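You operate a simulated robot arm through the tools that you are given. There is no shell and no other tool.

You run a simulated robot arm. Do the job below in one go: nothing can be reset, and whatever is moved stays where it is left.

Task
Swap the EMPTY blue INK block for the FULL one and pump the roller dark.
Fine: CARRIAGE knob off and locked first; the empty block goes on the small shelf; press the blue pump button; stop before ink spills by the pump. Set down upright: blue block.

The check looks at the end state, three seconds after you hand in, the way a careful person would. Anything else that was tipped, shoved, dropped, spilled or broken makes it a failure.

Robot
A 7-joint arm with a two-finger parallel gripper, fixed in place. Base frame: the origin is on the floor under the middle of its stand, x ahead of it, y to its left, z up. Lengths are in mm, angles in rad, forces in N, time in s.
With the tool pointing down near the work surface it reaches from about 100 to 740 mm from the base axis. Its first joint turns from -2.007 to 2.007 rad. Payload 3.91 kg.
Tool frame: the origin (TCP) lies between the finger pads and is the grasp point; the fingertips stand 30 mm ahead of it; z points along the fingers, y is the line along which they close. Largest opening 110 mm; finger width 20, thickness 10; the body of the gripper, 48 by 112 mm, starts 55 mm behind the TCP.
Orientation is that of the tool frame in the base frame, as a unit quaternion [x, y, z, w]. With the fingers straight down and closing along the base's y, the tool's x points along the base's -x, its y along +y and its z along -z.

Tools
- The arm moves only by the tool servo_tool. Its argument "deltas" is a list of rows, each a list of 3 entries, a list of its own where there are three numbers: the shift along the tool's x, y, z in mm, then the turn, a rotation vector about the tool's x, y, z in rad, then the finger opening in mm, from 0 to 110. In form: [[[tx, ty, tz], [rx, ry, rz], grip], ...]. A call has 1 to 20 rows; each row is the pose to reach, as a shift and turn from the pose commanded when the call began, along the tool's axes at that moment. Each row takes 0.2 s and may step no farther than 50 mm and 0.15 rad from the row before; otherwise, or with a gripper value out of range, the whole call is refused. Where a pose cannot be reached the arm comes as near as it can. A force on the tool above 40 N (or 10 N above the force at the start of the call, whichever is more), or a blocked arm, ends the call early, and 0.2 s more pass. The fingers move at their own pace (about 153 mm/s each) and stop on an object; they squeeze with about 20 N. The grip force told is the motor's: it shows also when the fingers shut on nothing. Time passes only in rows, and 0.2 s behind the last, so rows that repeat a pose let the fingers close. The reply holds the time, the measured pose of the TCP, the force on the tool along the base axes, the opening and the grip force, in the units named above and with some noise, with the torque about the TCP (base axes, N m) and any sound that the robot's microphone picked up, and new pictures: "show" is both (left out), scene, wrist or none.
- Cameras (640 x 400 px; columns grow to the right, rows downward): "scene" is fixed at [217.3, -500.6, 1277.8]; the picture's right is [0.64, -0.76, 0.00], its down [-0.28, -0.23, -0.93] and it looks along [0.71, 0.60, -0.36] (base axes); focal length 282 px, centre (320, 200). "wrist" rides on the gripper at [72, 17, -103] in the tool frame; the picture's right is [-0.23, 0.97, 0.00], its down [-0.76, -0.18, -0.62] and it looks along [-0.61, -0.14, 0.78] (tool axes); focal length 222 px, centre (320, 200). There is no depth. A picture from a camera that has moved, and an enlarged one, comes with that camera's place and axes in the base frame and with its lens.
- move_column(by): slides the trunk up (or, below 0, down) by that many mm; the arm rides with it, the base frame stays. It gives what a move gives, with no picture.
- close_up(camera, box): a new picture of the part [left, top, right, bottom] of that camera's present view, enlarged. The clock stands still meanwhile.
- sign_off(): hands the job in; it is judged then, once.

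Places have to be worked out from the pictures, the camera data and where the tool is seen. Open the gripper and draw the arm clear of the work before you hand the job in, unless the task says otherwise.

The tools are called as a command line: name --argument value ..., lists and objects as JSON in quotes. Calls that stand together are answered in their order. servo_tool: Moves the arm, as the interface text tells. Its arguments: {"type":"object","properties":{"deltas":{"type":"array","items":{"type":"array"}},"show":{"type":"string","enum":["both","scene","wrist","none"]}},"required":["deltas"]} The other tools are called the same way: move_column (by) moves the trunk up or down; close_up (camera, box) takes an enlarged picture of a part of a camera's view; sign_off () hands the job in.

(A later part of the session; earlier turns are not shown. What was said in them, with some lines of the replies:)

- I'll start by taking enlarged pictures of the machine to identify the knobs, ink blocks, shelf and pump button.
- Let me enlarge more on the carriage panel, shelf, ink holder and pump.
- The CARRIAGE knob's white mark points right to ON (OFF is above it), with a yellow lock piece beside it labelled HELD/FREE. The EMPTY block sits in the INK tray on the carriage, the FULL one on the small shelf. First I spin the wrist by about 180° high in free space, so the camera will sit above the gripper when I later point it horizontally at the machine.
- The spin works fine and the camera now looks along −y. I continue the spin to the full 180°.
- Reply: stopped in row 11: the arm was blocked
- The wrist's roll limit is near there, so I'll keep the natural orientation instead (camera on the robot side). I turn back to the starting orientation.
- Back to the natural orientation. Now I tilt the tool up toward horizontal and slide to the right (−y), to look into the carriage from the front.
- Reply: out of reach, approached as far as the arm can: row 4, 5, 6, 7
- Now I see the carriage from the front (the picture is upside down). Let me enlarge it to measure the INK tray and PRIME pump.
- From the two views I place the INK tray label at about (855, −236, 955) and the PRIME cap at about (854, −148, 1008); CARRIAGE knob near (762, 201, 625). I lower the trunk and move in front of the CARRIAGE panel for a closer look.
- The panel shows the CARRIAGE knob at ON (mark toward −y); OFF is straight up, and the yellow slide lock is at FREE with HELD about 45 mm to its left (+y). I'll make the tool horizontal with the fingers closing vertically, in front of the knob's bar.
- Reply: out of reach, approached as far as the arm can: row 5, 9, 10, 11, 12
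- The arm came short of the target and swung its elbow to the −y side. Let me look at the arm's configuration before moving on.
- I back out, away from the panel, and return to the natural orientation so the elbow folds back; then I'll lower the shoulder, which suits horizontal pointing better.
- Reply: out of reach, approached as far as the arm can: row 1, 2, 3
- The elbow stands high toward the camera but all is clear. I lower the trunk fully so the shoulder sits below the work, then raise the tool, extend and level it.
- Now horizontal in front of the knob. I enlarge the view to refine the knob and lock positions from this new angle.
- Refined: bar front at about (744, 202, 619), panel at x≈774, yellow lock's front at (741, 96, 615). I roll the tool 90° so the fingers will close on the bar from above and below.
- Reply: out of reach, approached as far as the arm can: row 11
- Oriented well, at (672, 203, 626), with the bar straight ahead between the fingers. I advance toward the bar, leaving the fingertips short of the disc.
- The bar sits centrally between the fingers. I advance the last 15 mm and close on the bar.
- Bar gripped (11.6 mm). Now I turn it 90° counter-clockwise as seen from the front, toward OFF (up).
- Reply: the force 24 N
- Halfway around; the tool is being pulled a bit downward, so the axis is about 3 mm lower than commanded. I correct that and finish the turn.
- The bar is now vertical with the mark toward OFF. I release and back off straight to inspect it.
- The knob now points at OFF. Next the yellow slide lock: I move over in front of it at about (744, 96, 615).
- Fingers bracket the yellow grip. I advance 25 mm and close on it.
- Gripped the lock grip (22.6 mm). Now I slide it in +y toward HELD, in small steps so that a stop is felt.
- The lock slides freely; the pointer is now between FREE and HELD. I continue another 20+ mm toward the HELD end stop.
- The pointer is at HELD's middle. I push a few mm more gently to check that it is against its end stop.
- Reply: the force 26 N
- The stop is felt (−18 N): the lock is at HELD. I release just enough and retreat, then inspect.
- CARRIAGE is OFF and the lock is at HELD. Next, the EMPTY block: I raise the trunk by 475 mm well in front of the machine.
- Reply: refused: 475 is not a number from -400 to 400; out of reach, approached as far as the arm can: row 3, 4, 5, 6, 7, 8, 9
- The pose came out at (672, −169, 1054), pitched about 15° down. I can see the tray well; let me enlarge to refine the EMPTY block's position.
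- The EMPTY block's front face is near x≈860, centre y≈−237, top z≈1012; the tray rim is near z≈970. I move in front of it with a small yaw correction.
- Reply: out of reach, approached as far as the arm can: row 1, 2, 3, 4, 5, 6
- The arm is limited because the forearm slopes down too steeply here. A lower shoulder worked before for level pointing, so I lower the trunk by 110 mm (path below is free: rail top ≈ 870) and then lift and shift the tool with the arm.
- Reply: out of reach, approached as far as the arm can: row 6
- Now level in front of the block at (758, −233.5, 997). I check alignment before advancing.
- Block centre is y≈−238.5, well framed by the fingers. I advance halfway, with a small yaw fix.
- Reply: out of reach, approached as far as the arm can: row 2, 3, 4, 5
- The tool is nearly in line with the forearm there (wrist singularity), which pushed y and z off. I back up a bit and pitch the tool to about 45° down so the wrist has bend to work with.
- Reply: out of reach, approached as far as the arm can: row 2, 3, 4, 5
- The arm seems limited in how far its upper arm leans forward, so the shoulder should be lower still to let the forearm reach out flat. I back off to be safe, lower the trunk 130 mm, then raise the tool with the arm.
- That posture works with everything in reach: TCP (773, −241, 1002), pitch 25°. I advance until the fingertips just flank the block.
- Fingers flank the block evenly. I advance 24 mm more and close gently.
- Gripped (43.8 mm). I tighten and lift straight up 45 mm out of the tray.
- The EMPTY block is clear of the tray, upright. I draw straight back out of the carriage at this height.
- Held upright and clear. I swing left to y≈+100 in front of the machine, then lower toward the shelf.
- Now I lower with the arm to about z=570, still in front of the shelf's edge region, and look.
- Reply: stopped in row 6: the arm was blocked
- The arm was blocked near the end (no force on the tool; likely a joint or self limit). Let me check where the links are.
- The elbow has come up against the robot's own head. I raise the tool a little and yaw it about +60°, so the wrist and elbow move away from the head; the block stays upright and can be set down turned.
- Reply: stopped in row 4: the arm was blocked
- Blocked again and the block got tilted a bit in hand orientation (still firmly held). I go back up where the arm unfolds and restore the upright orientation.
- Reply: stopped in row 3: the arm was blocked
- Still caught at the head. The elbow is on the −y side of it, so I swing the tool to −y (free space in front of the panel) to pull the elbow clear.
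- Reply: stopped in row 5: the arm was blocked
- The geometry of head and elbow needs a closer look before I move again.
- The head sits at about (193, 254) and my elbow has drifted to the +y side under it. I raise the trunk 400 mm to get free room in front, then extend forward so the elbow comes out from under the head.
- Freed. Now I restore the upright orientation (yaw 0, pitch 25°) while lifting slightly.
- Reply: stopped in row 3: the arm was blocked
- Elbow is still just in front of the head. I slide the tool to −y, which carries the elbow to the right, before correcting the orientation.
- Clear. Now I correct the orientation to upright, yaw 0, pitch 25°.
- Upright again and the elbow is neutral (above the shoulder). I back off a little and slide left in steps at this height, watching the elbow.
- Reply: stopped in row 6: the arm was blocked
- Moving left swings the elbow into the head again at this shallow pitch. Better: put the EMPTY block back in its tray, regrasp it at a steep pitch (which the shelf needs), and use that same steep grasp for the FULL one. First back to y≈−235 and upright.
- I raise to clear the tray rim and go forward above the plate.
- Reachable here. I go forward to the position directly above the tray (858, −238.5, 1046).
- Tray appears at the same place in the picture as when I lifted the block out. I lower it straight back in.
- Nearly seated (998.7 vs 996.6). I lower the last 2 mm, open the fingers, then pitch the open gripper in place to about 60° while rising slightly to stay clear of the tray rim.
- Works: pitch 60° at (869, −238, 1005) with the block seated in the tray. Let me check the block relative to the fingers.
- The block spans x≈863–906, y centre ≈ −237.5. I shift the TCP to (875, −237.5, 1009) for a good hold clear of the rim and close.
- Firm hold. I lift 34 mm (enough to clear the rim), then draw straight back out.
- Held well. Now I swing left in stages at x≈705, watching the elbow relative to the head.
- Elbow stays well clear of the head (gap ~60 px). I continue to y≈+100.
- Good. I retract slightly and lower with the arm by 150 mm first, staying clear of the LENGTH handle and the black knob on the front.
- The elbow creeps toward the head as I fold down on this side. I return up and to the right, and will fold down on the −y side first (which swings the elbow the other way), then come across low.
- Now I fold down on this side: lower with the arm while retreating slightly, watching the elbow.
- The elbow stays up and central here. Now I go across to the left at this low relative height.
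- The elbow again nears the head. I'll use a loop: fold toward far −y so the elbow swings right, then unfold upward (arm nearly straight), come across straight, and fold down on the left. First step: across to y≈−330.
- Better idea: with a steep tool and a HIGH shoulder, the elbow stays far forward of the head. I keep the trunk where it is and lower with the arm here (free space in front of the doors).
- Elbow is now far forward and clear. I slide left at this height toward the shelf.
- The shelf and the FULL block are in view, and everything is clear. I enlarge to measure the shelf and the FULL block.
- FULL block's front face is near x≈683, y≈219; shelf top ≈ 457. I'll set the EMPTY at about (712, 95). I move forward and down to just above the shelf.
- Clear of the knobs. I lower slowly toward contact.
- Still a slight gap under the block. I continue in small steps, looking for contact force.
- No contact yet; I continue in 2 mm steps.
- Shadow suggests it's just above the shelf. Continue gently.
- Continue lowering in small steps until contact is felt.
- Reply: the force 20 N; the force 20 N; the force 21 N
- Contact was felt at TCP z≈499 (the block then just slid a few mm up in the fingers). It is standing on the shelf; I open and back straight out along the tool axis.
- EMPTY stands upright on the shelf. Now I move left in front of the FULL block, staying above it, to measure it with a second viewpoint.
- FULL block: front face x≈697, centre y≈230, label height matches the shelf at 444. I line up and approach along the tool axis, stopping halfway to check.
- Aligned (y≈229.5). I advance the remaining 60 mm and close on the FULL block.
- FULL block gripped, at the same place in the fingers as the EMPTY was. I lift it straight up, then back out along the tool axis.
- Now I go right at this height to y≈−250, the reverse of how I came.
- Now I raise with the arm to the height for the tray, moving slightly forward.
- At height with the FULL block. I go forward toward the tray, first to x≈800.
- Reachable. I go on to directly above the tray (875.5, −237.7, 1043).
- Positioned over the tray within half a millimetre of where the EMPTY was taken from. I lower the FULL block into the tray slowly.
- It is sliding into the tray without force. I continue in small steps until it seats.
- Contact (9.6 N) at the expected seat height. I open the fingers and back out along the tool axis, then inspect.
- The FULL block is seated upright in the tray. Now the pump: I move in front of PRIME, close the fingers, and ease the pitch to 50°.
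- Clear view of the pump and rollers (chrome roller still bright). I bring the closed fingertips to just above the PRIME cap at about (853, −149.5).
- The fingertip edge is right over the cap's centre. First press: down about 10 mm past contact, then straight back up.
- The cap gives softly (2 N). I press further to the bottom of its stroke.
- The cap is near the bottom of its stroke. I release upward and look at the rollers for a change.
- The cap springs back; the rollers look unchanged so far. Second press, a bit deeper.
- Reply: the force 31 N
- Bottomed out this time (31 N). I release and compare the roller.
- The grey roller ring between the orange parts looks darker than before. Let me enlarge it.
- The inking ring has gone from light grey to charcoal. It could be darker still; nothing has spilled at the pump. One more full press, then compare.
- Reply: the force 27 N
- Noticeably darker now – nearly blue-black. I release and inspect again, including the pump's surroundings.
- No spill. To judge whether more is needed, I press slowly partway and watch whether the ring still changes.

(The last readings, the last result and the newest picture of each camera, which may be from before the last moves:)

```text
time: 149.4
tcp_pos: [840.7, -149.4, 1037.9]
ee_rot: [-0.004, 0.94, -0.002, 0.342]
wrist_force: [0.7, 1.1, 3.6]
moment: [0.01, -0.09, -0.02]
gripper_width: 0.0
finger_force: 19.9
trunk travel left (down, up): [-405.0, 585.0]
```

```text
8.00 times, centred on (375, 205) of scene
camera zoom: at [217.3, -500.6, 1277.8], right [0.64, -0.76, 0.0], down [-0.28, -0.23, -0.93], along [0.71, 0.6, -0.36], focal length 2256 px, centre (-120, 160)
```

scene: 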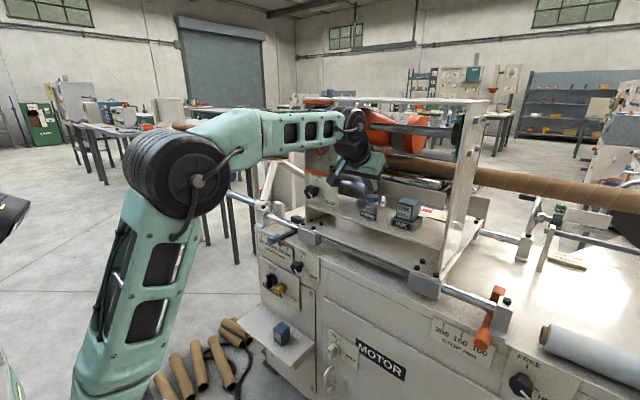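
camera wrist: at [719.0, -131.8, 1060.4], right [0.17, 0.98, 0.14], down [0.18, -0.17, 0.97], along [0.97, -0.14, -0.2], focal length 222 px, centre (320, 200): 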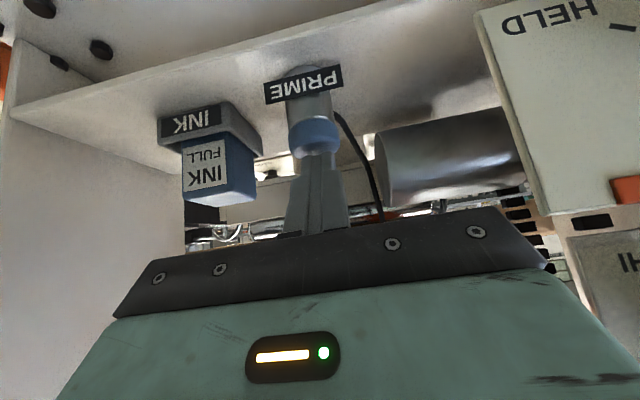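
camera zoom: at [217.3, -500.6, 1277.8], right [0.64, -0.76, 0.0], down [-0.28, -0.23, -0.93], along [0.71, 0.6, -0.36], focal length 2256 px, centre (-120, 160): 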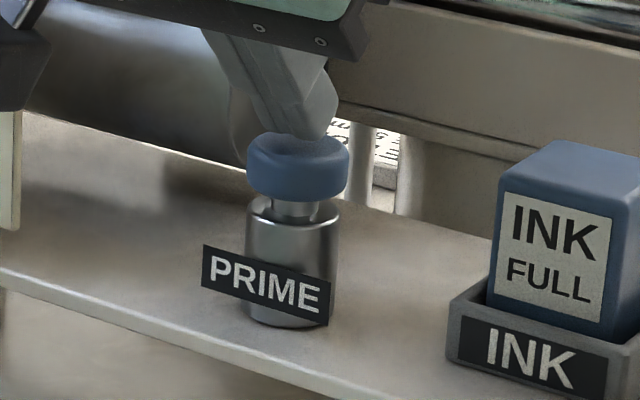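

Half-depth makes no difference, so strokes count only near the bottom. My first stroke was shallow, so I complete this one to the bottom and compare the shade.

servo_tool --deltas '[[[3, 0, 3.6], [0, 0, 0], 0], [[6, 0, 7.2], [0, 0, 0], 0], [[7.3, 0, 8.7], [0, 0, 0], 0]]' --show "none"

close_up --camera "scene" --box '[370, 105, 440, 160]'

close_up --camera "scene" --box '[350, 180, 400, 230]'

```text
time: 150.2
tcp_pos: [840.0, -149.3, 1030.4]
ee_rot: [-0.005, 0.939, -0.001, 0.344]
wrist_force: [4.0, -1.5, 22.0]
moment: [-0.04, -0.41, -0.01]
gripper_width: 0.0
finger_force: 20.5
trunk travel left (down, up): [-405.0, 585.0]
```

```text
7.27 times, centred on (405, 132) of scene
camera zoom: at [217.3, -500.6, 1277.8], right [0.64, -0.76, 0.0], down [-0.28, -0.23, -0.93], along [0.71, 0.6, -0.36], focal length 2051 px, centre (-298, 691)
```

zoom: 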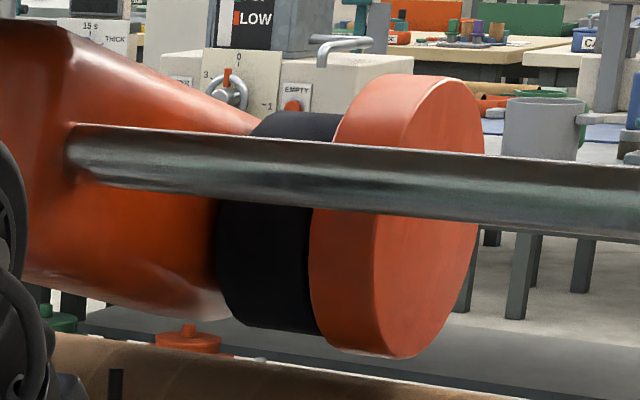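

```text
8.00 times, centred on (375, 205) of scene
camera zoom: at [217.3, -500.6, 1277.8], right [0.64, -0.76, 0.0], down [-0.28, -0.23, -0.93], along [0.71, 0.6, -0.36], focal length 2256 px, centre (-120, 160)
```

zoom: 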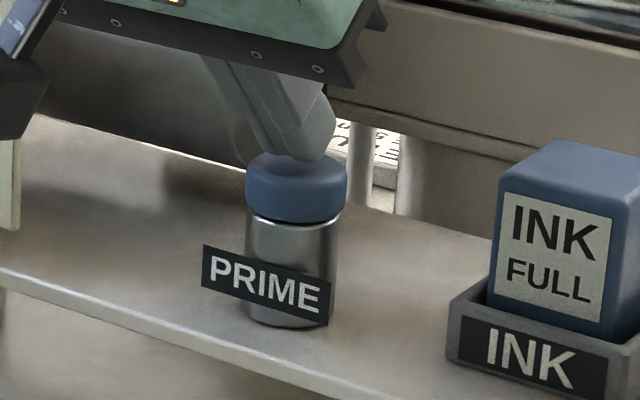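

Now the ring is fully black, and no ink is seen around the pump – that's enough. I release the button and draw back carefully.

servo_tool --deltas '[[[-6, 0, -7], [0, 0, 0], 0], [[-13, 0, -15], [0, 0, 0], 0], [[-19, 0, -23], [0, 0, 0], 0], [[-19, 0, -45], [0, 0, 0], 0], [[-10, 0, -80], [0, 0, 0], 0], [[-10, 0, -115], [0, 0, 0], 20]]'

close_up --camera "scene" --box '[340, 100, 480, 250]'

close_up --camera "wrist" --box '[180, 20, 500, 220]'

```text
time: 151.6
tcp_pos: [775.4, -149.2, 1121.4]
ee_rot: [-0.004, 0.94, -0.001, 0.34]
wrist_force: [-0.5, -0.1, -1.4]
moment: [-0.03, 0.0, -0.05]
gripper_width: 19.9
finger_force: 0.0
trunk travel left (down, up): [-405.0, 585.0]
camera wrist: at [653.1, -131.9, 1153.4], right [0.17, 0.98, 0.14], down [0.19, -0.17, 0.97], along [0.97, -0.14, -0.21], focal length 222 px, centre (320, 200)
```

scene: 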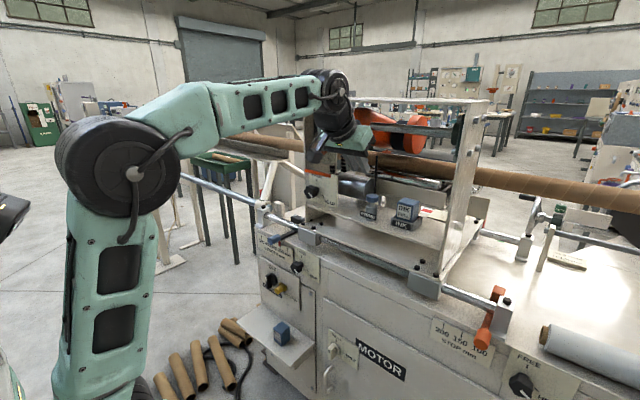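
wrist: 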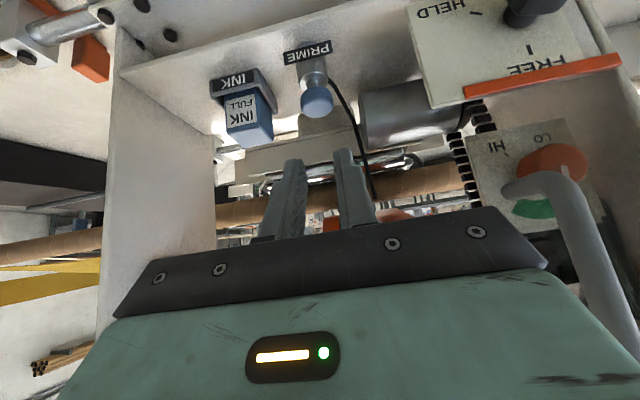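

```text
2.67 times, centred on (410, 175) of scene
camera zoom: at [217.3, -500.6, 1277.8], right [0.64, -0.76, 0.0], down [-0.28, -0.23, -0.93], along [0.71, 0.6, -0.36], focal length 752 px, centre (80, 267)
```

zoom: 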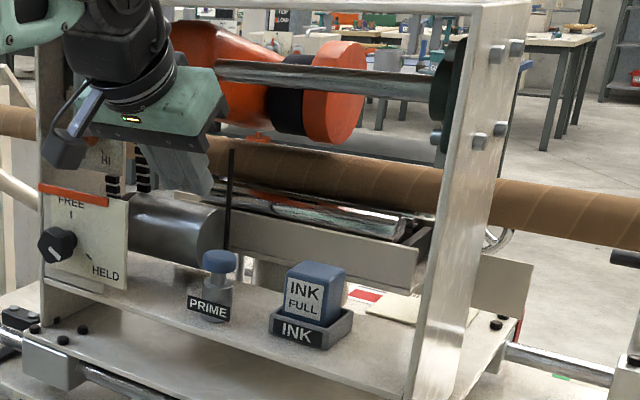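

```text
2.00 times, centred on (340, 120) of wrist
camera zoom: at [653.1, -131.9, 1153.4], right [0.17, 0.98, 0.14], down [0.19, -0.17, 0.97], along [0.97, -0.14, -0.21], focal length 444 px, centre (280, 360)
```

zoom: 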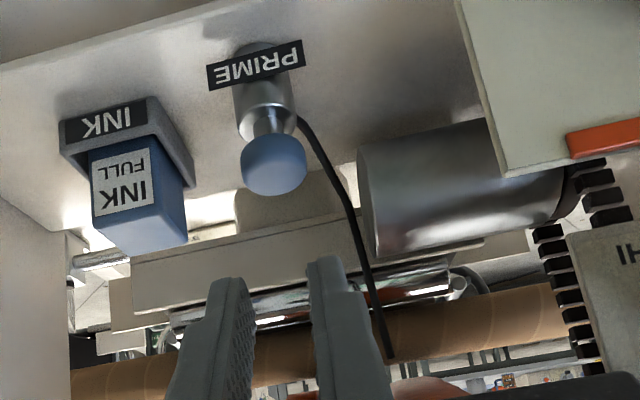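

The ring is black, the button is back up, and there is no spill. I draw the arm clear of the machine and open the gripper.

servo_tool --deltas '[[[25, 0, -21], [0, 0, 0], 60], [[55, 0, -46], [0, 0, 0], 110], [[85, 0, -71], [0, 0, 0], 110], [[115, 0, -96], [0, 0, 0], 110], [[140, 0, -117], [0, 0, 0], 110]]'

close_up --camera "scene" --box '[350, 180, 440, 240]'

close_up --camera "scene" --box '[225, 230, 345, 360]'

close_up --camera "scene" --box '[300, 90, 480, 280]'

```text
time: 152.8
tcp_pos: [601.3, -150.2, 1121.0]
ee_rot: [-0.004, 0.94, -0.003, 0.341]
wrist_force: [-0.7, 0.8, 0.8]
moment: [-0.03, -0.03, 0.01]
gripper_width: 109.8
finger_force: 0.1
out of reach, approached as far as the arm can: row 5
trunk travel left (down, up): [-405.0, 585.0]
camera wrist: at [480.7, -132.8, 1152.9], right [0.17, 0.98, 0.14], down [0.19, -0.17, 0.97], along [0.97, -0.14, -0.21], focal length 222 px, centre (320, 200)
```

scene: 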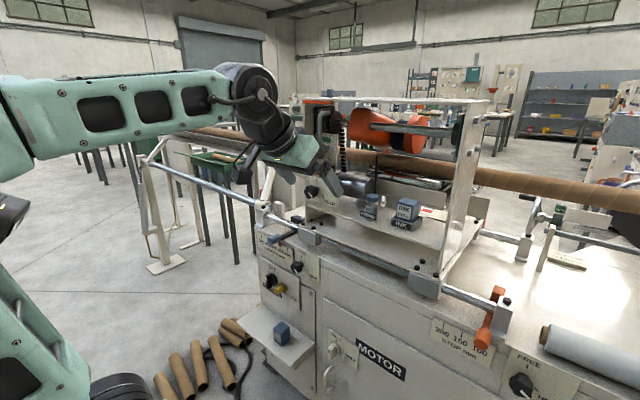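
wrist: 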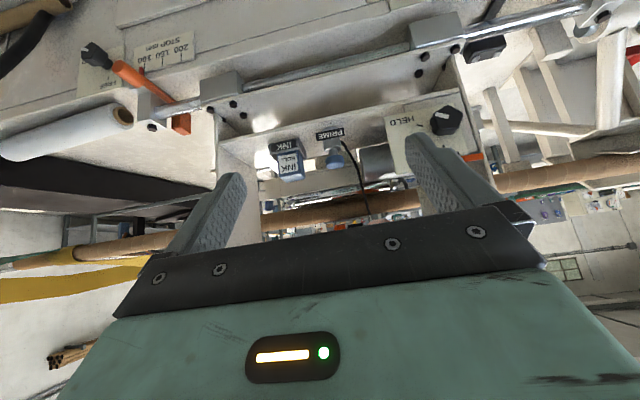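

```text
6.67 times, centred on (395, 210) of scene
camera zoom: at [217.3, -500.6, 1277.8], right [0.64, -0.76, 0.0], down [-0.28, -0.23, -0.93], along [0.71, 0.6, -0.36], focal length 1880 px, centre (-180, 133)
```

zoom: 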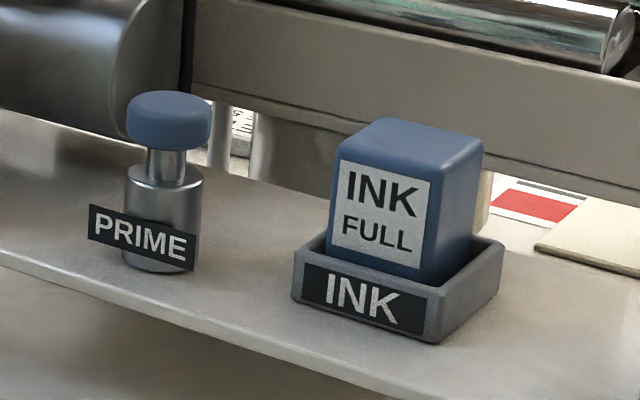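

```text
3.08 times, centred on (285, 295) of scene
camera zoom: at [217.3, -500.6, 1277.8], right [0.64, -0.76, 0.0], down [-0.28, -0.23, -0.93], along [0.71, 0.6, -0.36], focal length 868 px, centre (428, -92)
```

zoom: 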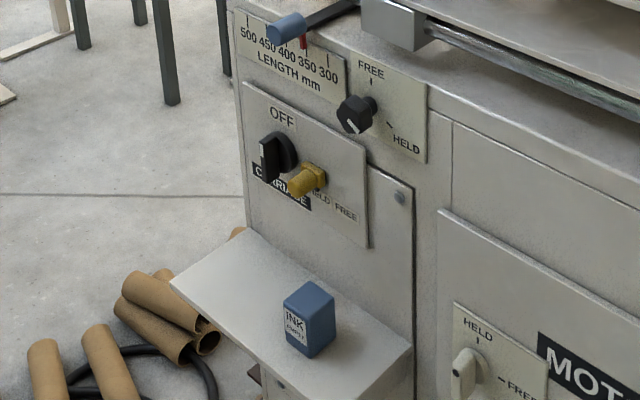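

```text
2.11 times, centred on (390, 185) of scene
camera zoom: at [217.3, -500.6, 1277.8], right [0.64, -0.76, 0.0], down [-0.28, -0.23, -0.93], along [0.71, 0.6, -0.36], focal length 594 px, centre (173, 232)
```

zoom: 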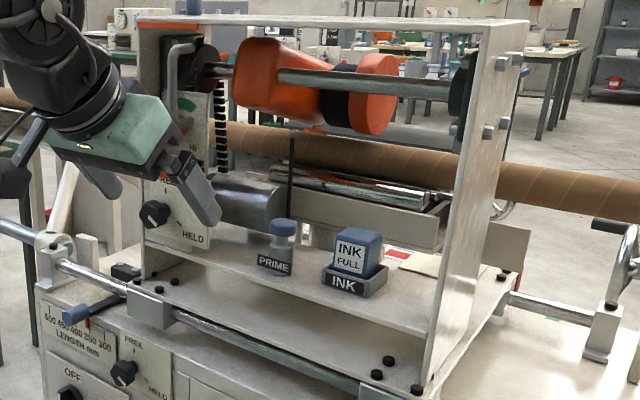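

All is in place: CARRIAGE knob at OFF with the lock at HELD, the EMPTY block upright on the shelf, the FULL block seated in the INK tray, the ring black, no ink by the pump, and the open gripper clear of the machine. I hand the job in.

sign_off

```text
The job is handed in.
```

I swapped the ink blocks and pumped the roller dark, and I've handed the job in. I haven't seen the result of the check.

- **CARRIAGE knob:** turned to OFF, then locked by sliding the yellow lock to its stop at HELD, before I touched the blocks.
- **EMPTY block:** standing upright on the small shelf. I put it back in the tray once to take a better grip. It was also pressed about 20 N onto the shelf as it was set down.
- **FULL block:** seated upright in the INK tray with its label facing forward.
- **Roller:** the grey ring between the orange parts is now fully black, after four presses of the blue PRIME button. I took that ring to be the roller, because it was the only part that darkened with each press. I saw no ink around the pump afterwards.
- **Arm:** the gripper is open and drawn back in front of the machine.

While I was carrying the EMPTY block, the arm was blocked several times, probably by its elbow meeting the robot's own head. The block stayed in the gripper, and I saw nothing on the machine moved.
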